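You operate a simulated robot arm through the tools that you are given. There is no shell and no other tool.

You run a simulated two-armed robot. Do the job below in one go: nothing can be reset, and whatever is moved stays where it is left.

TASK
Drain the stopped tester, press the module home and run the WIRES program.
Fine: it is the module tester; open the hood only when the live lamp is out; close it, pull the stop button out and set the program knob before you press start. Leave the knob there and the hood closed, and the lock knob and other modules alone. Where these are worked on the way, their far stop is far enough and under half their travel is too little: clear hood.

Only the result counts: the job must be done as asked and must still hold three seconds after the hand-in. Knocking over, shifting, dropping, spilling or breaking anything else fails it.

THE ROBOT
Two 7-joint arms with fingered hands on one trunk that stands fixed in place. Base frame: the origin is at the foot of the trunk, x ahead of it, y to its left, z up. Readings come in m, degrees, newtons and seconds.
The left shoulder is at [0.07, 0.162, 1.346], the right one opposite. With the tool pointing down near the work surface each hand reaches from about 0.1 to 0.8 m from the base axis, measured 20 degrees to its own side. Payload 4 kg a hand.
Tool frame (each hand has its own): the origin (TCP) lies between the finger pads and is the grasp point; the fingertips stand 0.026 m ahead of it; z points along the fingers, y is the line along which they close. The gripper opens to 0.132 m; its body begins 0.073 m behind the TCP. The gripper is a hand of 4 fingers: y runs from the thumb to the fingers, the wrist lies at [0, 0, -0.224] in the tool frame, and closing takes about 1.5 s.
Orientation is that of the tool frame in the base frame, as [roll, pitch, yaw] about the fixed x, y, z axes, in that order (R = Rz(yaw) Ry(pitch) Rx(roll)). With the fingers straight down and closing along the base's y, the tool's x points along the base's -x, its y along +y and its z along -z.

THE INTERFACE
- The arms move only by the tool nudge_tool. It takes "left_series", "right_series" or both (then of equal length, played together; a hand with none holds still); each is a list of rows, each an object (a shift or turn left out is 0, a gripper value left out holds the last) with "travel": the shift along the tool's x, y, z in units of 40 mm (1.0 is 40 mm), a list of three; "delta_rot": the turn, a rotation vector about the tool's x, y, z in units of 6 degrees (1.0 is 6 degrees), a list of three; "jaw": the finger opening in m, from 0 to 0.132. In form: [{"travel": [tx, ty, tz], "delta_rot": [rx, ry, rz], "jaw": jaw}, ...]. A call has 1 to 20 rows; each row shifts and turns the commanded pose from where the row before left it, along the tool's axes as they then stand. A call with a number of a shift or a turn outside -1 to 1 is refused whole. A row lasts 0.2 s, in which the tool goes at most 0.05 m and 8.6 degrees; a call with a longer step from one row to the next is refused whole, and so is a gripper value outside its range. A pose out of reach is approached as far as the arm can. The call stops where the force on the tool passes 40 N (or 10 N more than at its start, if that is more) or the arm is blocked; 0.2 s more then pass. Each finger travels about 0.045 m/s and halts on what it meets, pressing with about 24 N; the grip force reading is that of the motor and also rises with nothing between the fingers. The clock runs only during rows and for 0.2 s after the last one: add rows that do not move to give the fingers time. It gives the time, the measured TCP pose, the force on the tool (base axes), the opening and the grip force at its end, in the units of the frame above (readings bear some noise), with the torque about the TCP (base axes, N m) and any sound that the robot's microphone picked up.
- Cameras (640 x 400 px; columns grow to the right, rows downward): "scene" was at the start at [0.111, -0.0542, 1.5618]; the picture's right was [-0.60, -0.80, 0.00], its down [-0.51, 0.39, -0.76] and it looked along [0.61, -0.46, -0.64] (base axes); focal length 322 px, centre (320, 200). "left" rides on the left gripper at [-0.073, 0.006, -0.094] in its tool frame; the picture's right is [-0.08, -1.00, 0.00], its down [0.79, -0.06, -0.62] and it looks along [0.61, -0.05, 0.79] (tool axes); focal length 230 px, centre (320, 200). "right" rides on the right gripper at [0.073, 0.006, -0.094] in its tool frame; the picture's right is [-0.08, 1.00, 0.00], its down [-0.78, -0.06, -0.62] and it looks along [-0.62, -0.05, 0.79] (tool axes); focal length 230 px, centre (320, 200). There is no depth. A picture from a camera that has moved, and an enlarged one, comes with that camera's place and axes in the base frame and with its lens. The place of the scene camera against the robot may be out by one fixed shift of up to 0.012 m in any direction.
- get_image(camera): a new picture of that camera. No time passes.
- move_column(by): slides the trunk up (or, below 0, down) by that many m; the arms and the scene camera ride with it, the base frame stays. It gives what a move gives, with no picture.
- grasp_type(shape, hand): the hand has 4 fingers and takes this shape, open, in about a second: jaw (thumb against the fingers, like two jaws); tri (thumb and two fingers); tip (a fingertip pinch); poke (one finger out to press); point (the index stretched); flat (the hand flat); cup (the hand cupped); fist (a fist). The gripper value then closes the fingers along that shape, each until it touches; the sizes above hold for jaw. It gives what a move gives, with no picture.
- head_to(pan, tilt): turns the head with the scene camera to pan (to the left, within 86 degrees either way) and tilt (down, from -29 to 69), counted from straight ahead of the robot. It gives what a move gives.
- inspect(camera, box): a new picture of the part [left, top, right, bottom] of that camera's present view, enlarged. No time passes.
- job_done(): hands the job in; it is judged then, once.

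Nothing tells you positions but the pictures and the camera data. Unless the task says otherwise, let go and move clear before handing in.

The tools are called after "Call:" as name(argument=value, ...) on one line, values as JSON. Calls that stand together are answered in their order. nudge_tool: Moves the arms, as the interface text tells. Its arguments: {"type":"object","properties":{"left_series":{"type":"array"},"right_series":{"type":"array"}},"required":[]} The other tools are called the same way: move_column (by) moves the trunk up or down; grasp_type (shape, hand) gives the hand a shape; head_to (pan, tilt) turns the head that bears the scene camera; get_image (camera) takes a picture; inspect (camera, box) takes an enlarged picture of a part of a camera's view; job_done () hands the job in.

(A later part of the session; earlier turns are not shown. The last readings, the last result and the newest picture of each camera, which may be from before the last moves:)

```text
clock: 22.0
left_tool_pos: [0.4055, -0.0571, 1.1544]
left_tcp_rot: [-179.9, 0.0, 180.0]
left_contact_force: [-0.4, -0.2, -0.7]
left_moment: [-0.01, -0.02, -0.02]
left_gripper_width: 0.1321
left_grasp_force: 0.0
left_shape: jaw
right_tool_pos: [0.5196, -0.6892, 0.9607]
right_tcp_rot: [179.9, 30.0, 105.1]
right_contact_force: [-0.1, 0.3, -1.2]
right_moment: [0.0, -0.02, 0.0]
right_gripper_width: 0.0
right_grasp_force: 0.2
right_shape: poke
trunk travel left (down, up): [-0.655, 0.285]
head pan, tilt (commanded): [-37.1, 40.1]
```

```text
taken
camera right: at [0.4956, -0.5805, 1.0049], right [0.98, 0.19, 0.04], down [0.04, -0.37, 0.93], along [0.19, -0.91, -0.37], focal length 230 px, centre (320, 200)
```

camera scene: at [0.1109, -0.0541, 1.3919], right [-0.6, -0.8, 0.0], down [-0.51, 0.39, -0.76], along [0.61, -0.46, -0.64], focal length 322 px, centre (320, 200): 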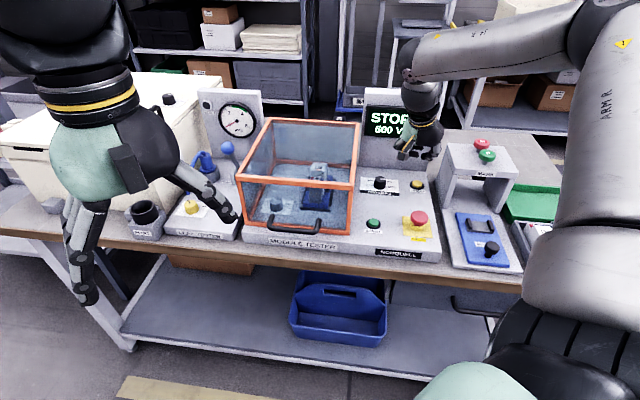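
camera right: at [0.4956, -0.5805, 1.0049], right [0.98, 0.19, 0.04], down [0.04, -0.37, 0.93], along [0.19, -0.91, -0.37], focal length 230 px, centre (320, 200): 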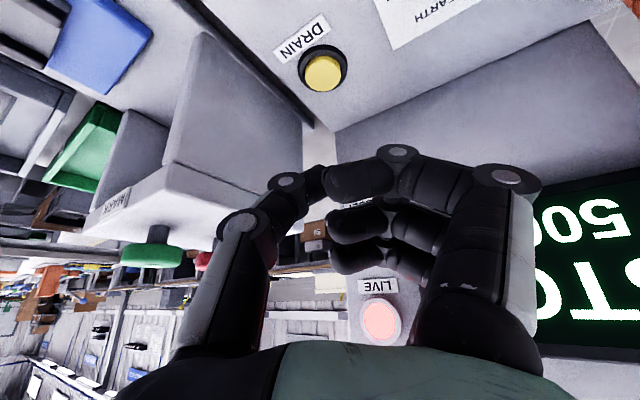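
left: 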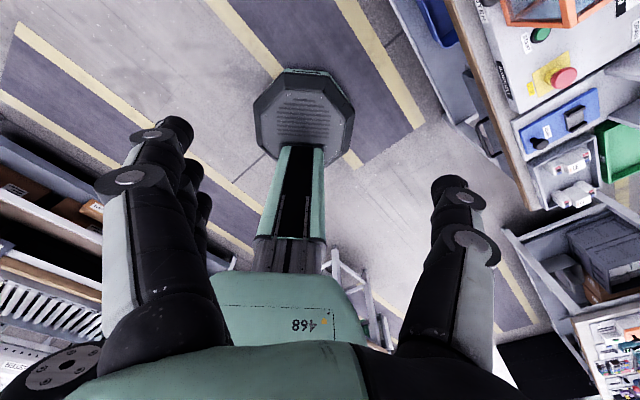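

Call:
nudge_tool(right_series=[{"travel": [0.375, 0.05, 0.65]}, {"travel": [0.25, 0, 0.433]}, {"travel": [0.125, 0, 0.2165]}])

Call:
inspect(camera="scene", box=[360, 90, 520, 230])

Call:
get_image(camera="right")

```text
clock: 22.8
left_tool_pos: [0.4061, -0.0567, 1.1532]
left_tcp_rot: [180.0, 0.0, 180.0]
left_contact_force: [-1.3, -0.3, 0.4]
left_moment: [0.0, -0.02, -0.03]
left_gripper_width: 0.1319
left_grasp_force: 0.0
left_shape: jaw
right_tool_pos: [0.522, -0.689, 0.8985]
right_tcp_rot: [179.9, 30.0, 105.0]
right_contact_force: [0.2, -0.3, 0.6]
right_moment: [0.03, 0.01, 0.02]
right_gripper_width: 0.0001
right_grasp_force: 0.0
right_shape: poke
trunk travel left (down, up): [-0.655, 0.285]
head pan, tilt (commanded): [-37.1, 40.1]
```

```text
2.86 times, centred on (440, 160) of scene
camera zoom: at [0.1111, -0.0541, 1.3918], right [-0.6, -0.8, 0.0], down [-0.51, 0.39, -0.76], along [0.61, -0.46, -0.64], focal length 919 px, centre (-23, 314)
```

zoom: 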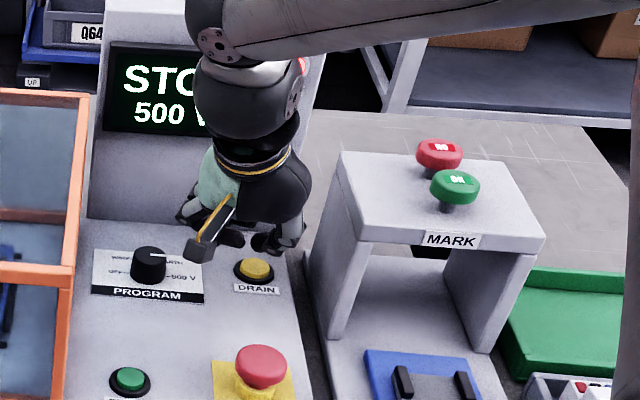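

```text
taken
camera right: at [0.4982, -0.5808, 0.9444], right [0.98, 0.19, 0.04], down [0.04, -0.37, 0.93], along [0.19, -0.91, -0.37], focal length 230 px, centre (320, 200)
```

right: 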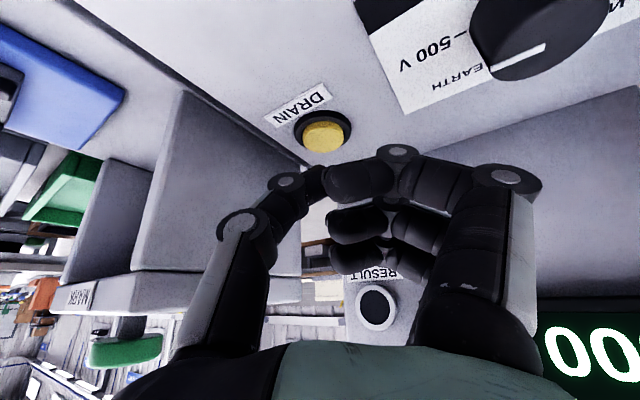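

Call:
nudge_tool(right_series=[{"travel": [0.0625, 0, 0.108]}, {"travel": [0.0625, 0, 0.108]}, {"travel": [0.0625, 0, 0.108]}, {"travel": [0.0625, 0, 0.108]}])

Call:
get_image(camera="right")

Call:
inspect(camera="scene", box=[360, 90, 520, 230])

```text
clock: 23.8
left_tool_pos: [0.4064, -0.0558, 1.1527]
left_tcp_rot: [-180.0, 0.0, -180.0]
left_contact_force: [-0.9, 0.5, 0.2]
left_moment: [-0.02, -0.02, -0.04]
left_gripper_width: 0.1318
left_grasp_force: 0.0
left_shape: jaw
right_tool_pos: [0.5223, -0.6879, 0.8791]
right_tcp_rot: [-180.0, 30.0, 105.0]
right_contact_force: [-0.3, -0.1, 0.1]
right_moment: [-0.01, -0.01, 0.0]
right_gripper_width: 0.0
right_grasp_force: 0.1
right_shape: poke
trunk travel left (down, up): [-0.655, 0.285]
head pan, tilt (commanded): [-37.1, 40.1]
```

```text
taken
camera right: at [0.4975, -0.5804, 0.9241], right [0.98, 0.19, 0.04], down [0.04, -0.37, 0.93], along [0.19, -0.91, -0.37], focal length 230 px, centre (320, 200)
```

right: 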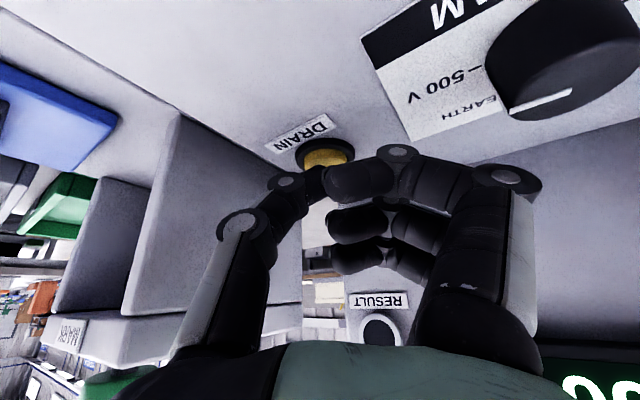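

```text
2.86 times, centred on (440, 160) of scene
camera zoom: at [0.1111, -0.0543, 1.3918], right [-0.6, -0.8, 0.0], down [-0.51, 0.39, -0.76], along [0.61, -0.46, -0.64], focal length 919 px, centre (-23, 314)
```

zoom: 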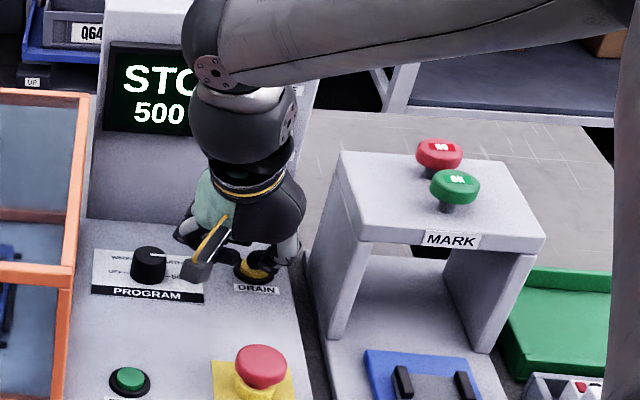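

Call:
nudge_tool(right_series=[{"travel": [0.0625, 0, 0.108]}, {"travel": [0.0625, 0, 0.108]}])

Call:
inspect(camera="right", box=[250, 110, 410, 230])

Call:
inspect(camera="scene", box=[360, 90, 520, 230])

```text
clock: 24.4
left_tool_pos: [0.404, -0.0566, 1.1545]
left_tcp_rot: [180.0, 0.0, 180.0]
left_contact_force: [0.0, -0.5, 0.1]
left_moment: [0.01, -0.02, -0.01]
left_gripper_width: 0.1318
left_grasp_force: 0.0
left_shape: jaw
right_tool_pos: [0.5207, -0.6886, 0.8718]
right_tcp_rot: [179.9, 30.2, 104.9]
right_contact_force: [-1.0, -1.7, 8.2]
right_moment: [-0.13, -0.02, -0.05]
right_gripper_width: 0.0
right_grasp_force: 0.0
right_shape: poke
trunk travel left (down, up): [-0.655, 0.285]
head pan, tilt (commanded): [-37.1, 40.1]
heard: click
```

```text
3.33 times, centred on (330, 170) of right
camera zoom: at [0.4968, -0.5801, 0.9163], right [0.98, 0.19, 0.04], down [0.03, -0.37, 0.93], along [0.19, -0.91, -0.37], focal length 767 px, centre (287, 300)
```

zoom: 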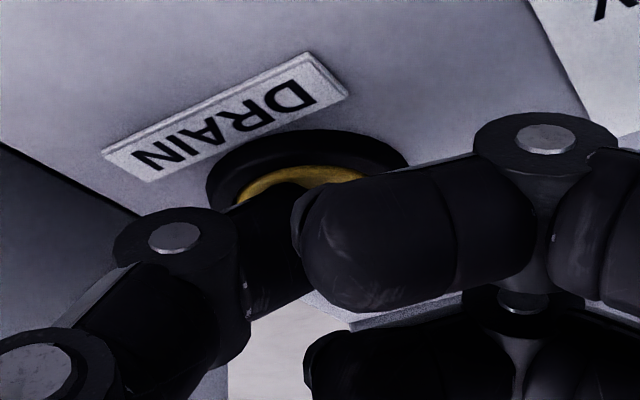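

```text
2.86 times, centred on (440, 160) of scene
camera zoom: at [0.1096, -0.0529, 1.3922], right [-0.6, -0.8, 0.0], down [-0.51, 0.39, -0.77], along [0.61, -0.46, -0.64], focal length 919 px, centre (-23, 314)
```

zoom: 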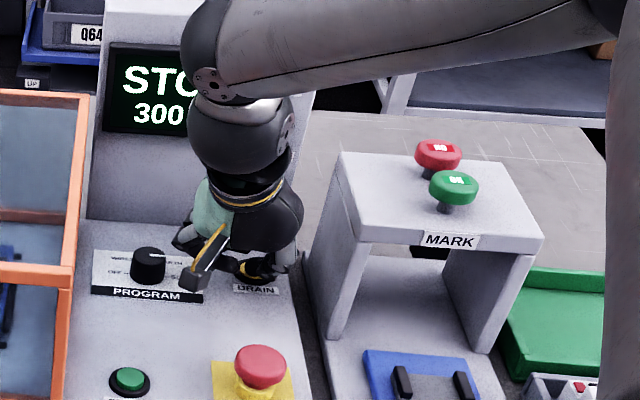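

DRAIN clicked and the voltage is falling (300 V). I'll hold it down until it is drained.

Call:
nudge_tool(right_series=[{}, {}, {}, {}, {}, {}, {}, {}, {}, {}])

Call:
inspect(camera="scene", box=[360, 90, 520, 230])

Call:
get_image(camera="right")

```text
clock: 26.6
left_tool_pos: [0.4051, -0.0574, 1.1531]
left_tcp_rot: [179.9, 0.0, 180.0]
left_contact_force: [-0.3, 0.2, -0.2]
left_moment: [-0.02, 0.03, -0.03]
left_gripper_width: 0.1319
left_grasp_force: 0.0
left_shape: jaw
right_tool_pos: [0.5204, -0.6878, 0.8715]
right_tcp_rot: [179.9, 30.1, 105.0]
right_contact_force: [0.6, -3.4, 11.6]
right_moment: [-0.17, -0.1, -0.03]
right_gripper_width: 0.0001
right_grasp_force: 0.1
right_shape: poke
trunk travel left (down, up): [-0.655, 0.285]
head pan, tilt (commanded): [-37.1, 40.1]
```

```text
2.86 times, centred on (440, 160) of scene
camera zoom: at [0.1099, -0.0531, 1.392], right [-0.6, -0.8, 0.0], down [-0.51, 0.39, -0.77], along [0.61, -0.46, -0.64], focal length 919 px, centre (-23, 314)
```

zoom: 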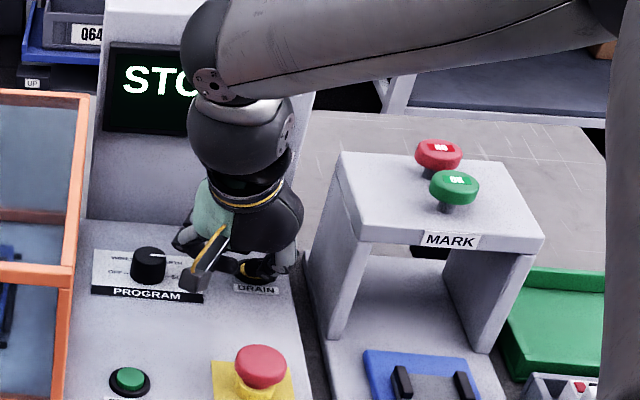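

```text
taken
camera right: at [0.4966, -0.5799, 0.9155], right [0.98, 0.19, 0.04], down [0.04, -0.37, 0.93], along [0.2, -0.91, -0.37], focal length 230 px, centre (320, 200)
```

right: 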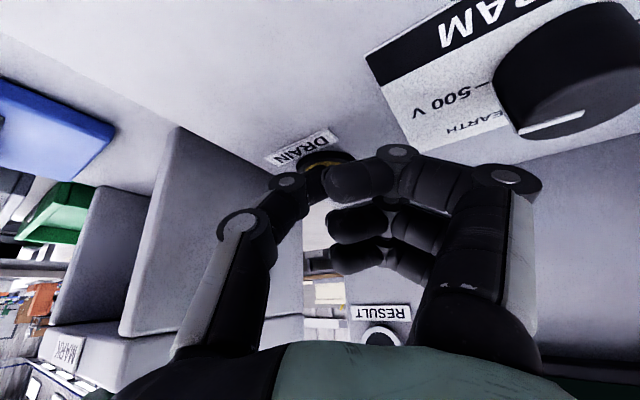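

Call:
nudge_tool(right_series=[{}, {}, {}, {}, {}, {"travel": [-0.25, 0, -0.433]}, {"travel": [-0.47, 0, -0.81]}, {"travel": [-0.47, 0, -0.81]}, {"travel": [-0.47, 0, -0.81]}, {"travel": [-0.47, 0, -0.81]}])

Call:
get_image(camera="scene")

Call:
get_image(camera="right")

```text
clock: 28.8
left_tool_pos: [0.4049, -0.0562, 1.1526]
left_tcp_rot: [180.0, 0.0, 180.0]
left_contact_force: [0.2, -0.1, 0.0]
left_moment: [-0.02, -0.02, 0.02]
left_gripper_width: 0.1319
left_grasp_force: 0.0
left_shape: jaw
right_tool_pos: [0.52, -0.6882, 1.0403]
right_tcp_rot: [-180.0, 30.0, 105.0]
right_contact_force: [0.4, -0.5, 0.4]
right_moment: [0.02, -0.01, 0.01]
right_gripper_width: 0.0
right_grasp_force: 0.1
right_shape: poke
trunk travel left (down, up): [-0.655, 0.285]
head pan, tilt (commanded): [-37.1, 40.1]
```

```text
taken
camera scene: at [0.1104, -0.0529, 1.3919], right [-0.6, -0.8, 0.0], down [-0.51, 0.39, -0.77], along [0.61, -0.46, -0.64], focal length 322 px, centre (320, 200)
```

scene: 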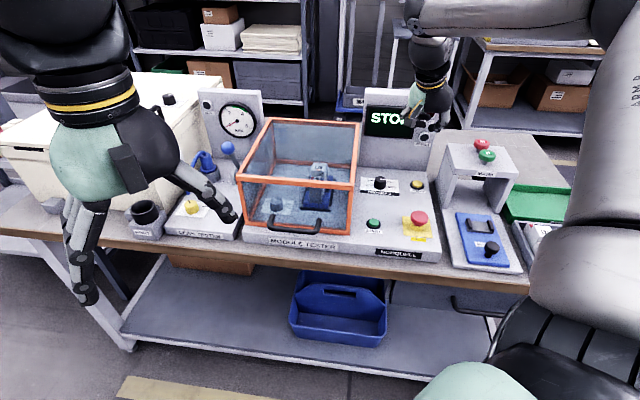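

```text
taken
camera right: at [0.4955, -0.5809, 1.0866], right [0.98, 0.19, 0.04], down [0.04, -0.37, 0.93], along [0.19, -0.91, -0.37], focal length 230 px, centre (320, 200)
```

right: 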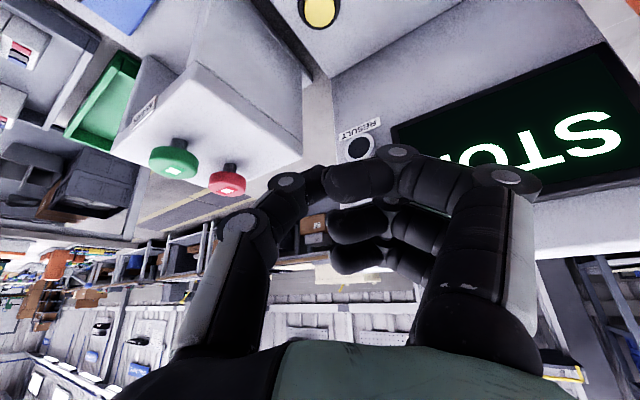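

Voltage reads zero. I'll retreat the right hand toward the robot and check the LIVE lamp before touching the hood.

Call:
nudge_tool(right_series=[{"travel": [0.677, -0.085, -0.6075]}, {"travel": [0.677, -0.085, -0.6075]}, {"travel": [0.677, -0.085, -0.6075]}, {"travel": [0.677, -0.085, -0.6075]}, {"travel": [0.677, -0.085, -0.6075]}, {"travel": [0.677, -0.085, -0.6075]}, {"travel": [0.677, -0.085, -0.6075]}, {"travel": [0.677, -0.085, -0.6075]}, {"delta_rot": [0, 1, 0]}, {"delta_rot": [0, 1, 0]}, {"delta_rot": [0, 1, 0]}, {"delta_rot": [0, 1, 0]}, {"delta_rot": [0, 1, 0]}])

Call:
grasp_type(shape="jaw", hand="right")

Call:
inspect(camera="scene", box=[340, 80, 480, 180])

Call:
get_image(camera="right")

Call:
inspect(camera="scene", box=[220, 100, 380, 260])

```text
clock: 31.6
left_tool_pos: [0.4041, -0.0569, 1.1528]
left_tcp_rot: [-179.9, -0.1, -180.0]
left_contact_force: [-0.1, 0.6, -0.5]
left_moment: [0.03, -0.02, 0.01]
left_gripper_width: 0.1319
left_grasp_force: 0.0
left_shape: jaw
right_tool_pos: [0.4214, -0.4209, 1.099]
right_tcp_rot: [180.0, -0.1, 105.0]
right_contact_force: [-0.2, 0.9, -0.5]
right_moment: [-0.01, -0.02, -0.03]
right_gripper_width: 0.0
right_grasp_force: 0.1
right_shape: poke
trunk travel left (down, up): [-0.655, 0.285]
head pan, tilt (commanded): [-37.1, 40.1]
```

```text
clock: 32.5
left_tool_pos: [0.4055, -0.0572, 1.1527]
left_tcp_rot: [-180.0, 0.0, -180.0]
left_contact_force: [-0.5, 0.5, -1.4]
left_moment: [-0.01, -0.03, -0.01]
left_gripper_width: 0.1317
left_grasp_force: 0.1
left_shape: jaw
right_tool_pos: [0.4221, -0.4212, 1.0984]
right_tcp_rot: [-179.9, 0.1, 105.1]
right_contact_force: [-0.6, -0.5, 1.2]
right_moment: [-0.04, -0.04, -0.02]
right_gripper_width: 0.1316
right_grasp_force: 0.1
right_shape: jaw
trunk travel left (down, up): [-0.655, 0.285]
head pan, tilt (commanded): [-37.1, 40.1]
```

```text
4.00 times, centred on (410, 130) of scene
camera zoom: at [0.111, -0.0542, 1.3918], right [-0.6, -0.8, 0.0], down [-0.51, 0.39, -0.76], along [0.61, -0.46, -0.64], focal length 1287 px, centre (-40, 480)
```

zoom: 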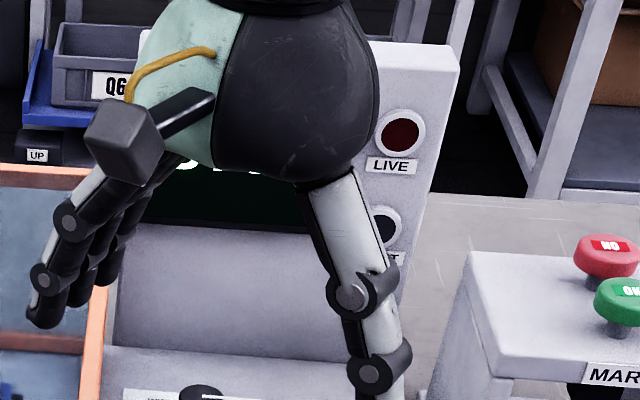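

```text
taken
camera right: at [0.4069, -0.3477, 1.1937], right [0.98, 0.18, 0.0], down [0.14, -0.77, 0.62], along [0.11, -0.61, -0.79], focal length 230 px, centre (320, 200)
```

right: 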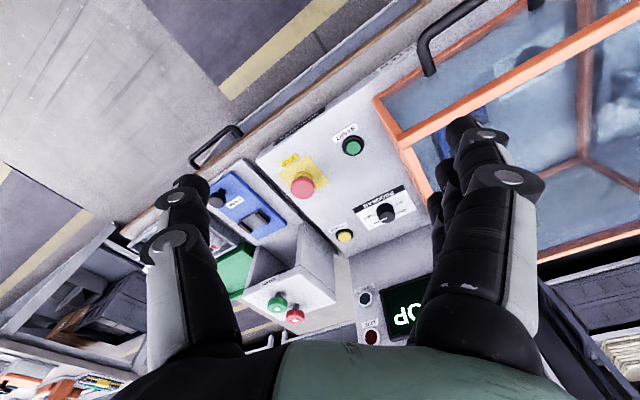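

```text
2.50 times, centred on (300, 180) of scene
camera zoom: at [0.111, -0.0542, 1.3918], right [-0.6, -0.8, 0.0], down [-0.51, 0.39, -0.76], along [0.61, -0.46, -0.64], focal length 804 px, centre (370, 250)
```

zoom: 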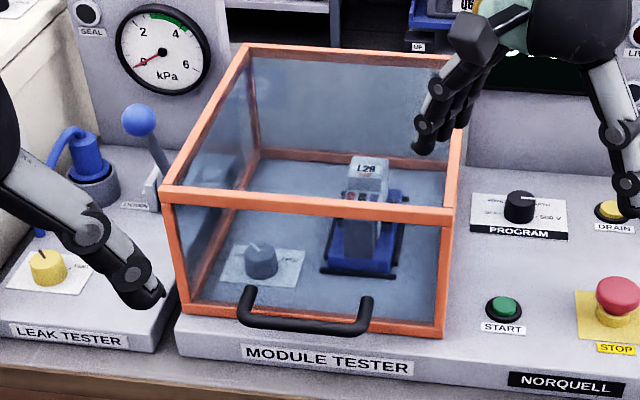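

The LIVE lamp is out. I'll park the left hand further away and turn the right hand so its fingers close across the hood handle bar.

Call:
nudge_tool(right_series=[{"delta_rot": [0, 0, -1]}, {"delta_rot": [0, 0, -1]}, {"delta_rot": [0, 0, -1]}, {"delta_rot": [0, 0, -1]}, {"delta_rot": [0, 0, -1]}, {"delta_rot": [0, 0, -1]}, {"delta_rot": [0, 0, -1]}, {"delta_rot": [0, 0, -1]}, {"delta_rot": [0, 0, -1]}, {"delta_rot": [0, 0, -1]}, {"delta_rot": [0, 0, -1]}, {"delta_rot": [0, 0, -1]}, {"delta_rot": [0, 0, -1]}, {"delta_rot": [0, 0, -1]}, {"delta_rot": [0, 0, -1]}, {"delta_rot": [0, 0, -1]}, {"delta_rot": [0, 0, -1]}, {"delta_rot": [0, 0, -1]}, {"delta_rot": [0, 0, -1]}, {"delta_rot": [0, 0, -1]}], left_series=[{"travel": [0, 0.9, 0]}, {"travel": [0, 0.9, 0]}, {"travel": [0, 0.9, 0]}, {"travel": [0, 0.9, 0]}, {"travel": [0, 0.9, 0]}, {"travel": [0, 0.9, 0]}, {"travel": [0, 0.9, 0]}, {}, {}, {}, {}, {}, {}, {}, {}, {}, {}, {}, {}, {}])

Call:
get_image(camera="right")

Call:
get_image(camera="scene")

```text
clock: 36.7
left_tool_pos: [0.4042, 0.1952, 1.1526]
left_tcp_rot: [-180.0, 0.0, -180.0]
left_contact_force: [-0.4, -0.9, -0.8]
left_moment: [0.02, 0.02, -0.01]
left_gripper_width: 0.132
left_grasp_force: 0.1
left_shape: jaw
right_tool_pos: [0.4214, -0.4192, 1.0992]
right_tcp_rot: [-180.0, 0.0, -134.8]
right_contact_force: [-0.9, 0.5, 0.1]
right_moment: [0.0, 0.01, 0.01]
right_gripper_width: 0.132
right_grasp_force: 0.0
right_shape: jaw
trunk travel left (down, up): [-0.655, 0.285]
head pan, tilt (commanded): [-37.1, 40.1]
```

```text
taken
camera right: at [0.3646, -0.4675, 1.1937], right [-0.65, 0.76, 0.0], down [0.6, 0.51, 0.62], along [0.47, 0.4, -0.79], focal length 230 px, centre (320, 200)
```

right: 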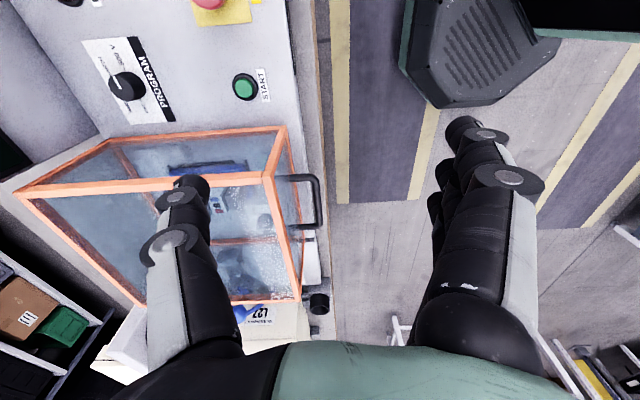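

```text
taken
camera scene: at [0.1109, -0.0539, 1.3918], right [-0.6, -0.8, 0.0], down [-0.51, 0.39, -0.76], along [0.61, -0.46, -0.64], focal length 322 px, centre (320, 200)
```

scene: 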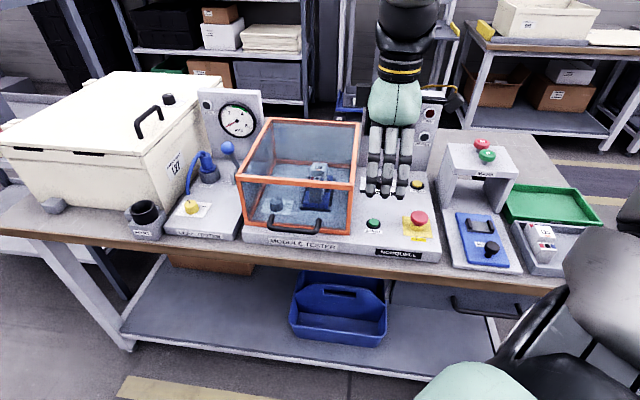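

Call:
inspect(camera="right", box=[250, 130, 350, 250])

Call:
inspect(camera="scene", box=[230, 170, 370, 260])

```text
3.33 times, centred on (300, 190) of right
camera zoom: at [0.3646, -0.4675, 1.1937], right [-0.65, 0.76, 0.0], down [0.6, 0.51, 0.62], along [0.47, 0.4, -0.79], focal length 767 px, centre (387, 233)
```

zoom: 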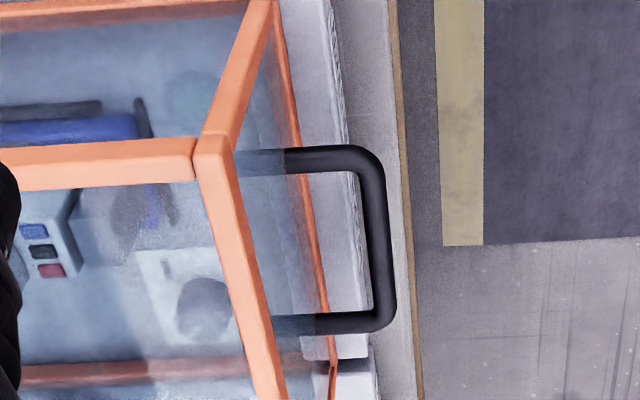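

```text
4.44 times, centred on (300, 215) of scene
camera zoom: at [0.1109, -0.0539, 1.3918], right [-0.6, -0.8, 0.0], down [-0.51, 0.39, -0.76], along [0.61, -0.46, -0.64], focal length 1430 px, centre (409, 133)
```

zoom: 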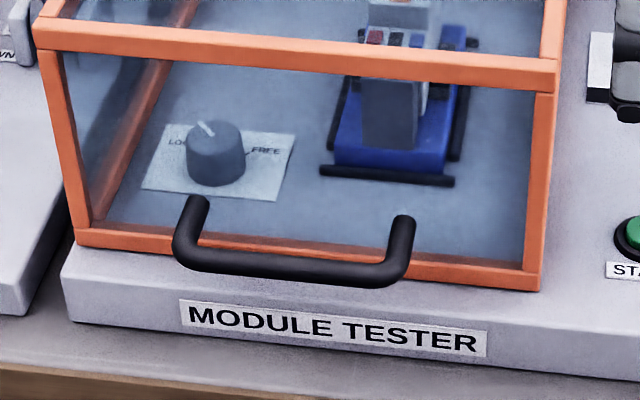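

The handle bar is a U about 10 cm long near (0.557, -0.311, 0.89), protruding about 4 cm from the front pane. I'll position the right hand in front of it and tilt it forward so the fingers go under the bar and the thumb over it.

Call:
nudge_tool(right_series=[{"travel": [-0.86, 0.472, 0.396]}, {"travel": [-0.86, 0.472, 0.396]}, {"travel": [-0.86, 0.472, 0.396]}, {"travel": [-0.86, 0.472, 0.396]}, {"travel": [-0.86, 0.472, 0.396]}, {"delta_rot": [1, 0, 0], "jaw": 0.05}, {"delta_rot": [1, 0, 0]}, {"delta_rot": [1, 0, 0]}, {"delta_rot": [1, 0, 0]}, {"delta_rot": [1, 0, 0]}, {"delta_rot": [1, 0, 0]}, {"delta_rot": [1, 0, 0]}, {"delta_rot": [1, 0, 0]}, {"delta_rot": [1, 0, 0]}, {"delta_rot": [1, 0, 0]}])

Call:
get_image(camera="right")

Call:
get_image(camera="scene")

```text
clock: 39.9
left_tool_pos: [0.4051, 0.1954, 1.1541]
left_tcp_rot: [180.0, -0.1, 180.0]
left_contact_force: [-0.5, 0.1, 0.2]
left_moment: [0.04, 0.05, -0.03]
left_gripper_width: 0.1318
left_grasp_force: 0.0
left_shape: jaw
right_tool_pos: [0.4958, -0.4147, 1.0494]
right_tcp_rot: [-120.5, 0.3, -134.4]
right_contact_force: [-0.5, -0.3, -0.1]
right_moment: [0.01, 0.03, 0.01]
right_gripper_width: 0.0508
right_grasp_force: 0.0
right_shape: jaw
right hand out of reach, approached as far as the arm can: row 10, 11, 12, 13, 14, 15
trunk travel left (down, up): [-0.655, 0.285]
head pan, tilt (commanded): [-37.1, 40.1]
```

```text
taken
camera right: at [0.3838, -0.4102, 1.093], right [-0.3, 0.41, -0.86], down [0.19, 0.91, 0.37], along [0.93, -0.05, -0.36], focal length 230 px, centre (320, 200)
```

right: 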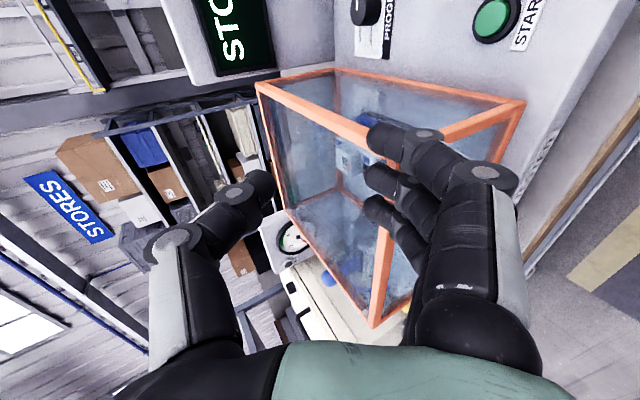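

```text
taken
camera scene: at [0.1112, -0.0547, 1.3918], right [-0.6, -0.8, 0.0], down [-0.51, 0.39, -0.76], along [0.61, -0.46, -0.64], focal length 322 px, centre (320, 200)
```

scene: 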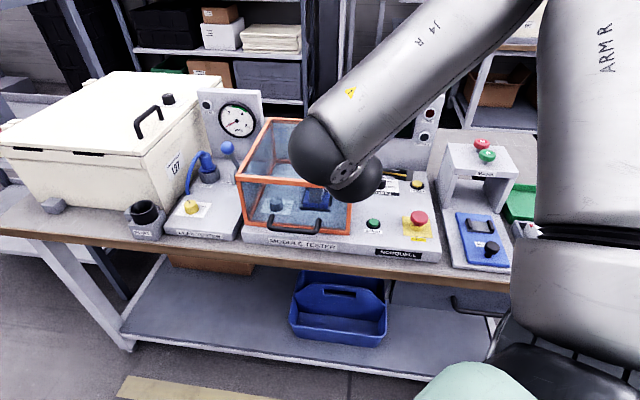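

The arm can't fold that close at this trunk height. I'll raise the trunk again, which gives the arm more room for this pose.

Call:
move_column(by=0.17)

Call:
nudge_tool(right_series=[{}])

Call:
get_image(camera="scene")

```text
clock: 41.8
left_tool_pos: [0.4045, 0.1954, 1.3224]
left_tcp_rot: [179.9, 0.0, 180.0]
left_contact_force: [-0.1, 0.4, -0.7]
left_moment: [0.0, 0.0, 0.01]
left_gripper_width: 0.132
left_grasp_force: 0.1
left_shape: jaw
right_tool_pos: [0.495, -0.4158, 1.2202]
right_tcp_rot: [-120.6, 0.3, -134.5]
right_contact_force: [0.0, -0.2, 0.0]
right_moment: [0.0, 0.01, -0.04]
right_gripper_width: 0.0504
right_grasp_force: 0.0
right_shape: jaw
trunk travel left (down, up): [-0.825, 0.115]
head pan, tilt (commanded): [-37.1, 40.1]
```

```text
clock: 42.2
left_tool_pos: [0.4035, 0.1957, 1.3223]
left_tcp_rot: [-180.0, -0.1, -179.9]
left_contact_force: [-0.1, -0.4, 0.4]
left_moment: [0.02, 0.0, 0.04]
left_gripper_width: 0.1319
left_grasp_force: 0.0
left_shape: jaw
right_tool_pos: [0.4949, -0.4155, 1.221]
right_tcp_rot: [-120.5, 0.3, -134.6]
right_contact_force: [0.7, 0.3, 0.0]
right_moment: [-0.03, -0.01, 0.01]
right_gripper_width: 0.0504
right_grasp_force: 0.0
right_shape: jaw
trunk travel left (down, up): [-0.825, 0.115]
head pan, tilt (commanded): [-37.1, 40.1]
```

```text
taken
camera scene: at [0.1109, -0.054, 1.5618], right [-0.6, -0.8, 0.0], down [-0.51, 0.39, -0.76], along [0.61, -0.46, -0.64], focal length 322 px, centre (320, 200)
```

scene: 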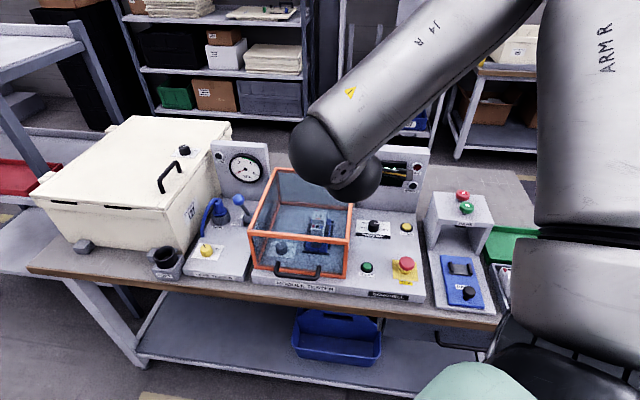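

Call:
move_column(by=0.1)

Call:
nudge_tool(right_series=[{"travel": [-0.42, 0.35, -0.6]}, {"travel": [-0.42, 0.35, -0.6]}, {"travel": [-0.42, 0.35, -0.6]}, {"travel": [-0.42, 0.35, -0.6]}, {"travel": [-0.42, 0.35, -0.6]}, {"travel": [-0.42, 0.35, -0.6]}, {"travel": [-0.42, 0.35, -0.6]}])

Call:
get_image(camera="scene")

Call:
get_image(camera="right")

```text
clock: 43.6
left_tool_pos: [0.4034, 0.1957, 1.4224]
left_tcp_rot: [179.9, 0.0, -180.0]
left_contact_force: [0.0, -0.7, -0.4]
left_moment: [0.01, 0.02, -0.01]
left_gripper_width: 0.1319
left_grasp_force: 0.1
left_shape: jaw
right_tool_pos: [0.4948, -0.4153, 1.3209]
right_tcp_rot: [-120.6, 0.4, -134.5]
right_contact_force: [-0.1, 0.2, -0.7]
right_moment: [-0.03, 0.0, 0.01]
right_gripper_width: 0.0504
right_grasp_force: 0.1
right_shape: jaw
trunk travel left (down, up): [-0.925, 0.015]
head pan, tilt (commanded): [-37.1, 40.1]
```

```text
clock: 45.2
left_tool_pos: [0.4053, 0.1949, 1.4217]
left_tcp_rot: [180.0, -0.1, -179.9]
left_contact_force: [0.3, -0.1, -0.4]
left_moment: [-0.01, 0.0, 0.02]
left_gripper_width: 0.1317
left_grasp_force: 0.0
left_shape: jaw
right_tool_pos: [0.4923, -0.4068, 1.3467]
right_tcp_rot: [-120.9, 0.4, -134.3]
right_contact_force: [-0.4, 0.7, -0.3]
right_moment: [0.02, -0.02, -0.03]
right_gripper_width: 0.0503
right_grasp_force: 0.1
right_shape: jaw
right hand out of reach, approached as far as the arm can: row 1, 2, 3, 4, 5, 6, 7
trunk travel left (down, up): [-0.925, 0.015]
head pan, tilt (commanded): [-37.1, 40.1]
```

```text
taken
camera scene: at [0.1113, -0.0541, 1.6618], right [-0.6, -0.8, 0.0], down [-0.51, 0.39, -0.76], along [0.61, -0.46, -0.64], focal length 322 px, centre (320, 200)
```

scene: 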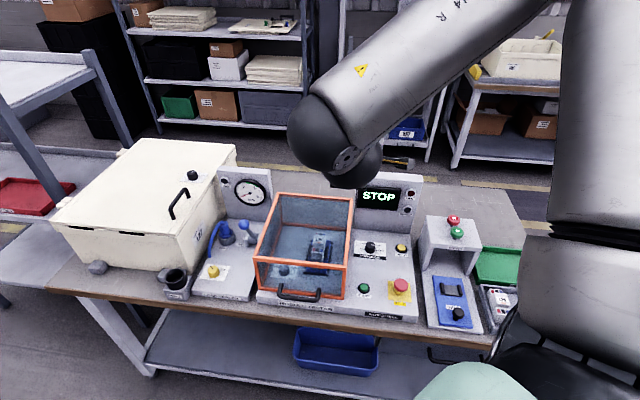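

```text
taken
camera right: at [0.3805, -0.401, 1.3901], right [-0.31, 0.42, -0.86], down [0.19, 0.91, 0.37], along [0.93, -0.05, -0.36], focal length 230 px, centre (320, 200)
```

right: 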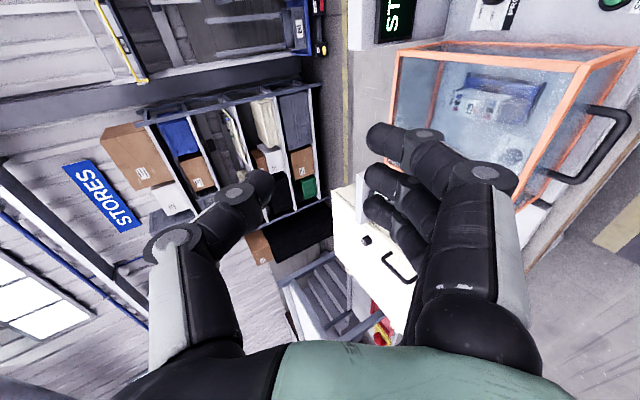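

I backed up the wrong way and hit the fold limit; I'll bring the hand down first, then in front of the handle.

Call:
nudge_tool(right_series=[{"travel": [-0.372, 0.906, 0.265]}, {"travel": [-0.372, 0.906, 0.265]}, {"travel": [-0.372, 0.906, 0.265]}, {"travel": [-0.372, 0.906, 0.265]}, {"travel": [-0.3375, 0.969, 0.198]}, {"travel": [-0.3375, 0.969, 0.198]}, {"travel": [-0.3375, 0.969, 0.198]}, {"travel": [-0.3375, 0.969, 0.198]}])

Call:
get_image(camera="scene")

Call:
get_image(camera="right")

```text
clock: 47.0
left_tool_pos: [0.4047, 0.1956, 1.4226]
left_tcp_rot: [180.0, -0.1, -179.9]
left_contact_force: [0.0, -0.7, -0.4]
left_moment: [0.02, -0.01, -0.02]
left_gripper_width: 0.1319
left_grasp_force: 0.1
left_shape: jaw
right_tool_pos: [0.5483, -0.4185, 1.1594]
right_tcp_rot: [-120.8, 0.4, -134.3]
right_contact_force: [0.1, -0.2, -0.4]
right_moment: [0.03, 0.02, -0.01]
right_gripper_width: 0.0505
right_grasp_force: 0.0
right_shape: jaw
right hand out of reach, approached as far as the arm can: row 1, 2, 3, 4, 5, 6, 7, 8
trunk travel left (down, up): [-0.925, 0.015]
head pan, tilt (commanded): [-37.1, 40.1]
```

```text
taken
camera scene: at [0.1111, -0.0541, 1.6618], right [-0.6, -0.8, 0.0], down [-0.51, 0.39, -0.76], along [0.61, -0.46, -0.64], focal length 322 px, centre (320, 200)
```

scene: 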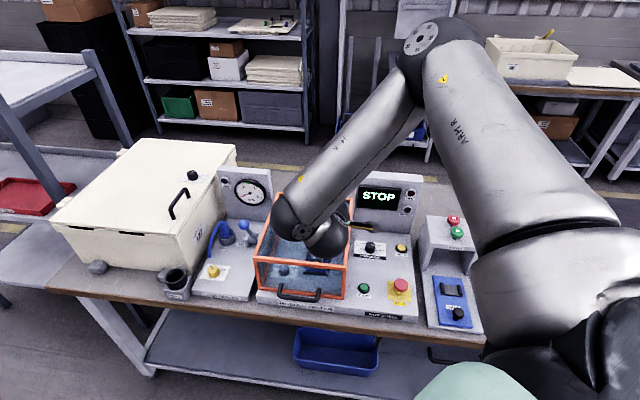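

```text
taken
camera right: at [0.4364, -0.4125, 1.2025], right [-0.31, 0.42, -0.86], down [0.19, 0.91, 0.37], along [0.93, -0.05, -0.36], focal length 230 px, centre (320, 200)
```

right: 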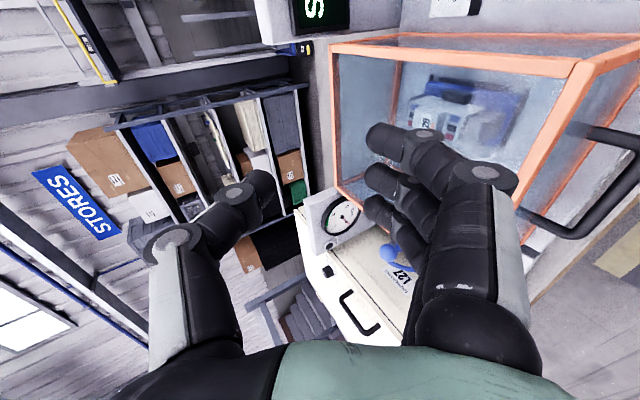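

The forward tilt fails because the forearm comes down too steeply from here. I'll restore the hand to vertical, clear the hood upward, and use a lower trunk where the forearm can point forward.

Call:
nudge_tool(right_series=[{"travel": [0, -0.87, -0.5]}, {"travel": [0, -0.87, -0.5]}, {"delta_rot": [-1, 0, 0]}, {"delta_rot": [-1, 0, 0]}, {"delta_rot": [-1, 0, 0]}, {"delta_rot": [-1, 0, 0]}, {"delta_rot": [-1, 0, 0]}, {"delta_rot": [-1, 0, 0]}, {"delta_rot": [-1, 0, 0]}, {"delta_rot": [-1, 0, 0]}, {"delta_rot": [-1, 0, 0]}, {"delta_rot": [-1, 0, 0]}])

Call:
get_image(camera="scene")

```text
clock: 49.6
left_tool_pos: [0.4051, 0.1943, 1.4218]
left_tcp_rot: [179.9, -0.1, -180.0]
left_contact_force: [-0.4, 0.2, -0.1]
left_moment: [0.0, -0.01, 0.0]
left_gripper_width: 0.1319
left_grasp_force: 0.1
left_shape: jaw
right_tool_pos: [0.551, -0.4204, 1.2406]
right_tcp_rot: [179.3, 0.2, -134.5]
right_contact_force: [-0.8, 0.0, -0.2]
right_moment: [-0.02, -0.02, 0.0]
right_gripper_width: 0.0504
right_grasp_force: 0.1
right_shape: jaw
trunk travel left (down, up): [-0.925, 0.015]
head pan, tilt (commanded): [-37.1, 40.1]
```

```text
taken
camera scene: at [0.112, -0.054, 1.6617], right [-0.6, -0.8, 0.0], down [-0.51, 0.39, -0.76], along [0.61, -0.46, -0.64], focal length 322 px, centre (320, 200)
```

scene: 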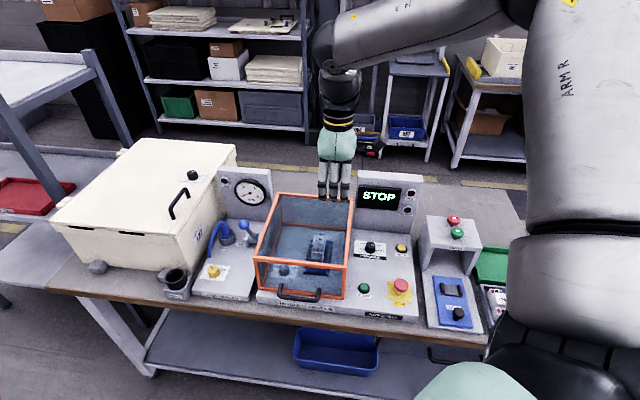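

Call:
nudge_tool(right_series=[{"travel": [0, 0.635, -0.8]}, {"travel": [0, 0.635, -0.8]}, {"travel": [0, 0.635, -0.8]}, {"travel": [0, 0.635, -0.8]}, {"travel": [0, 0.635, -0.8]}])

Call:
move_column(by=-0.35)

Call:
get_image(camera="scene")

Call:
get_image(camera="right")

```text
clock: 50.8
left_tool_pos: [0.4015, 0.196, 1.4231]
left_tcp_rot: [-179.9, 0.0, 180.0]
left_contact_force: [-1.0, 0.0, -0.2]
left_moment: [0.04, -0.02, -0.01]
left_gripper_width: 0.1318
left_grasp_force: 0.1
left_shape: jaw
right_tool_pos: [0.4584, -0.3303, 1.4018]
right_tcp_rot: [179.5, 0.2, -134.5]
right_contact_force: [-0.9, 0.6, -0.3]
right_moment: [-0.02, -0.03, -0.03]
right_gripper_width: 0.0505
right_grasp_force: 0.1
right_shape: jaw
trunk travel left (down, up): [-0.925, 0.015]
head pan, tilt (commanded): [-37.1, 40.1]
```

```text
clock: 54.2
left_tool_pos: [0.4047, 0.1959, 1.072]
left_tcp_rot: [179.9, -0.2, -180.0]
left_contact_force: [0.0, -0.6, 0.3]
left_moment: [0.01, 0.01, 0.01]
left_gripper_width: 0.1318
left_grasp_force: 0.2
left_shape: jaw
right_tool_pos: [0.4615, -0.3321, 1.05]
right_tcp_rot: [179.5, 0.3, -134.5]
right_contact_force: [-0.1, 0.3, -0.1]
right_moment: [-0.01, -0.01, -0.02]
right_gripper_width: 0.0506
right_grasp_force: 0.1
right_shape: jaw
trunk travel left (down, up): [-0.575, 0.365]
head pan, tilt (commanded): [-37.1, 40.1]
```

```text
taken
camera scene: at [0.1109, -0.054, 1.3119], right [-0.6, -0.8, 0.0], down [-0.51, 0.39, -0.76], along [0.61, -0.46, -0.64], focal length 322 px, centre (320, 200)
```

scene: 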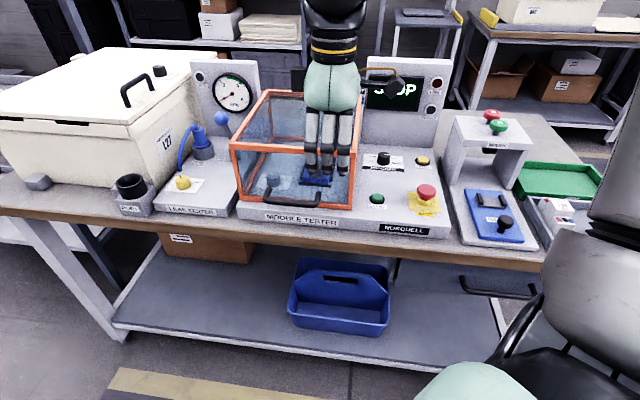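

```text
taken
camera right: at [0.4055, -0.3808, 1.1441], right [-0.66, 0.75, 0.01], down [0.6, 0.51, 0.62], along [0.46, 0.41, -0.78], focal length 230 px, centre (320, 200)
```

right: 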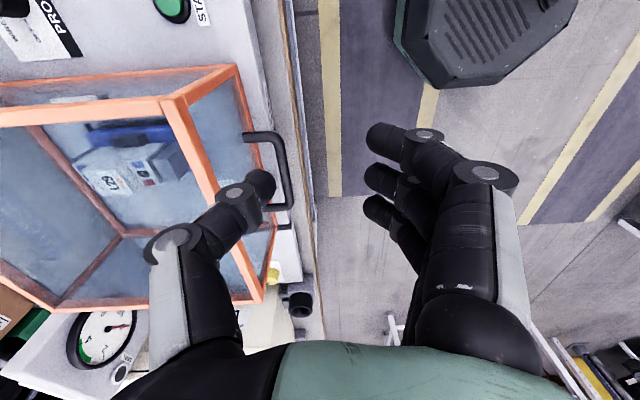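

Call:
nudge_tool(right_series=[{"travel": [-0.687, -0.325, 0]}, {"travel": [-0.687, -0.325, 0]}, {"travel": [-0.687, -0.325, 0]}, {"delta_rot": [0.9524, 0, 0]}, {"delta_rot": [0.9524, 0, 0]}, {"delta_rot": [0.9524, 0, 0]}, {"delta_rot": [0.9524, 0, 0]}, {"delta_rot": [0.9524, 0, 0]}, {"delta_rot": [0.9524, 0, 0]}, {"delta_rot": [0.9524, 0, 0]}])

Call:
get_image(camera="scene")

Call:
get_image(camera="right")

```text
clock: 56.4
left_tool_pos: [0.4036, 0.1955, 1.0734]
left_tcp_rot: [180.0, 0.0, -180.0]
left_contact_force: [-0.4, 0.0, 0.8]
left_moment: [-0.03, 0.01, -0.01]
left_gripper_width: 0.1319
left_grasp_force: 0.0
left_shape: jaw
right_tool_pos: [0.54, -0.3152, 1.0437]
right_tcp_rot: [-140.6, 0.6, -134.2]
right_contact_force: [0.0, 0.6, 0.1]
right_moment: [-0.02, -0.05, -0.03]
right_gripper_width: 0.0504
right_grasp_force: 0.1
right_shape: jaw
right hand out of reach, approached as far as the arm can: row 3, 10
trunk travel left (down, up): [-0.575, 0.365]
head pan, tilt (commanded): [-37.1, 40.1]
```

```text
taken
camera scene: at [0.1104, -0.0543, 1.3119], right [-0.6, -0.8, 0.0], down [-0.51, 0.39, -0.76], along [0.61, -0.46, -0.64], focal length 322 px, centre (320, 200)
```

scene: 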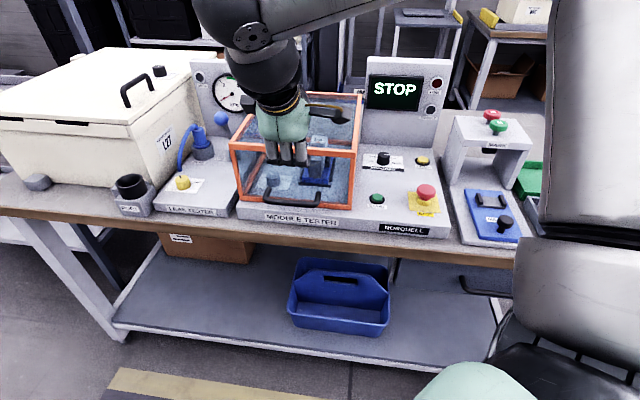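

```text
taken
camera right: at [0.4417, -0.3236, 1.1121], right [-0.49, 0.6, -0.63], down [0.3, 0.8, 0.52], along [0.82, 0.07, -0.57], focal length 230 px, centre (320, 200)
```

right: 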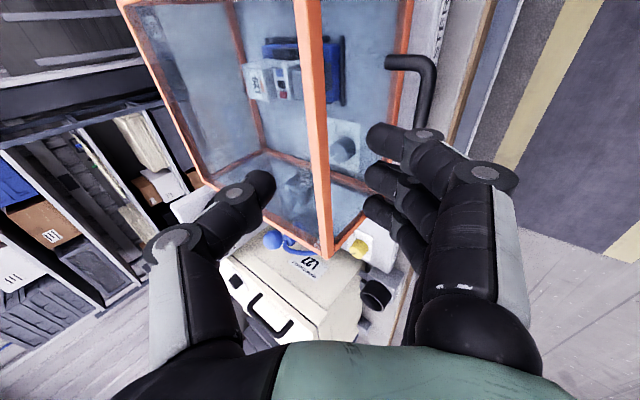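

A 39° tilt works here. I'll lower to just in front of the bar with the fingers nearly closed, then check.

Call:
nudge_tool(right_series=[{"travel": [-0.1, 0.757, 0.518], "jaw": 0.034}, {"travel": [-0.1, 0.757, 0.518]}, {"travel": [-0.1, 0.757, 0.518]}, {}, {}])

Call:
get_image(camera="scene")

Call:
get_image(camera="right")

```text
clock: 57.6
left_tool_pos: [0.4034, 0.1954, 1.0726]
left_tcp_rot: [-180.0, -0.1, 180.0]
left_contact_force: [-0.3, -0.2, -0.2]
left_moment: [-0.03, -0.03, -0.02]
left_gripper_width: 0.1316
left_grasp_force: 0.0
left_shape: jaw
right_tool_pos: [0.5252, -0.3031, 0.9375]
right_tcp_rot: [-140.8, 0.5, -134.5]
right_contact_force: [0.2, -0.6, -0.7]
right_moment: [0.01, -0.03, -0.01]
right_gripper_width: 0.0343
right_grasp_force: 0.1
right_shape: jaw
right hand out of reach, approached as far as the arm can: row 1, 2, 3
trunk travel left (down, up): [-0.575, 0.365]
head pan, tilt (commanded): [-37.1, 40.1]
```

```text
taken
camera scene: at [0.1112, -0.0541, 1.3118], right [-0.6, -0.8, 0.0], down [-0.51, 0.39, -0.76], along [0.61, -0.46, -0.64], focal length 322 px, centre (320, 200)
```

scene: 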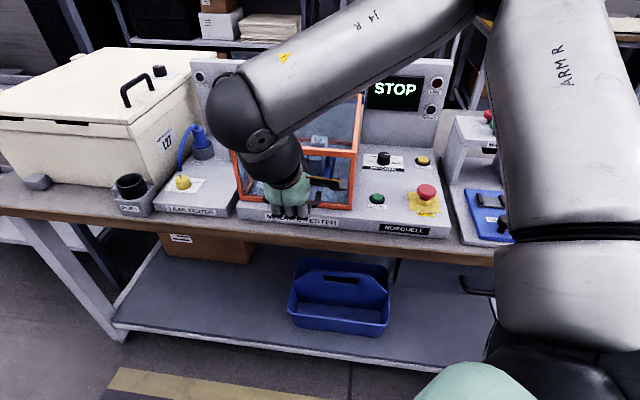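

```text
taken
camera right: at [0.4274, -0.311, 1.0069], right [-0.49, 0.6, -0.63], down [0.3, 0.8, 0.52], along [0.82, 0.07, -0.57], focal length 230 px, centre (320, 200)
```

right: 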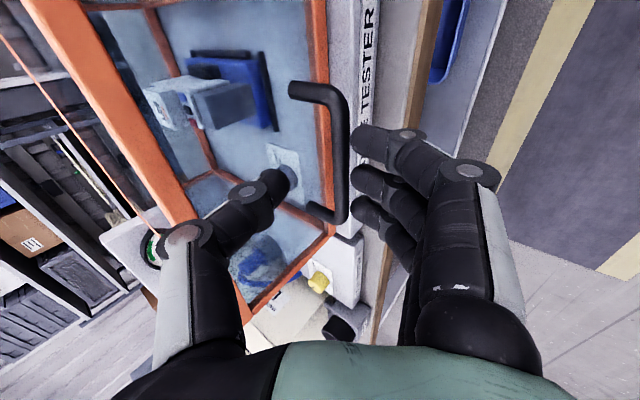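

The bar is lined up between thumb and fingers. I'll shift slightly toward the finger side and advance in small steps.

Call:
nudge_tool(right_series=[{"travel": [0, 0.38, 0.2]}, {"travel": [0, 0, 0.3]}])

Call:
get_image(camera="right")

Call:
inspect(camera="scene", box=[220, 140, 380, 250])

```text
clock: 58.2
left_tool_pos: [0.4043, 0.1949, 1.0725]
left_tcp_rot: [-180.0, -0.1, 180.0]
left_contact_force: [0.0, 0.6, -0.7]
left_moment: [0.0, 0.01, 0.02]
left_gripper_width: 0.1319
left_grasp_force: 0.0
left_shape: jaw
right_tool_pos: [0.5271, -0.3094, 0.912]
right_tcp_rot: [-140.6, 0.2, -134.4]
right_contact_force: [0.3, -0.2, -0.4]
right_moment: [0.01, 0.02, -0.02]
right_gripper_width: 0.0345
right_grasp_force: 0.1
right_shape: jaw
right hand out of reach, approached as far as the arm can: row 1
trunk travel left (down, up): [-0.575, 0.365]
head pan, tilt (commanded): [-37.1, 40.1]
```

```text
taken
camera right: at [0.4286, -0.3167, 0.9808], right [-0.49, 0.6, -0.63], down [0.3, 0.8, 0.52], along [0.82, 0.06, -0.58], focal length 230 px, centre (320, 200)
```

right: 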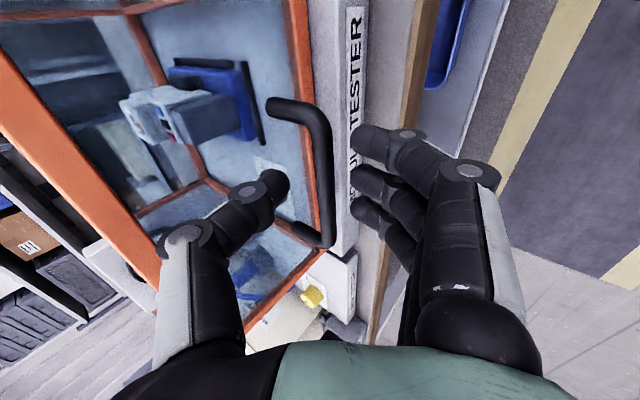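

```text
3.64 times, centred on (300, 195) of scene
camera zoom: at [0.1113, -0.0542, 1.3118], right [-0.6, -0.8, 0.0], down [-0.51, 0.39, -0.76], along [0.61, -0.46, -0.64], focal length 1170 px, centre (393, 218)
```

zoom: 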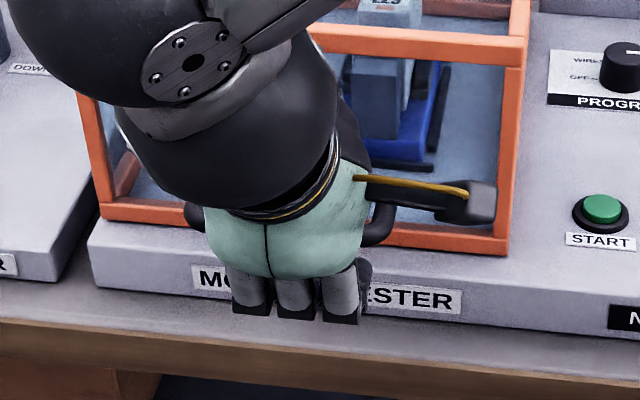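

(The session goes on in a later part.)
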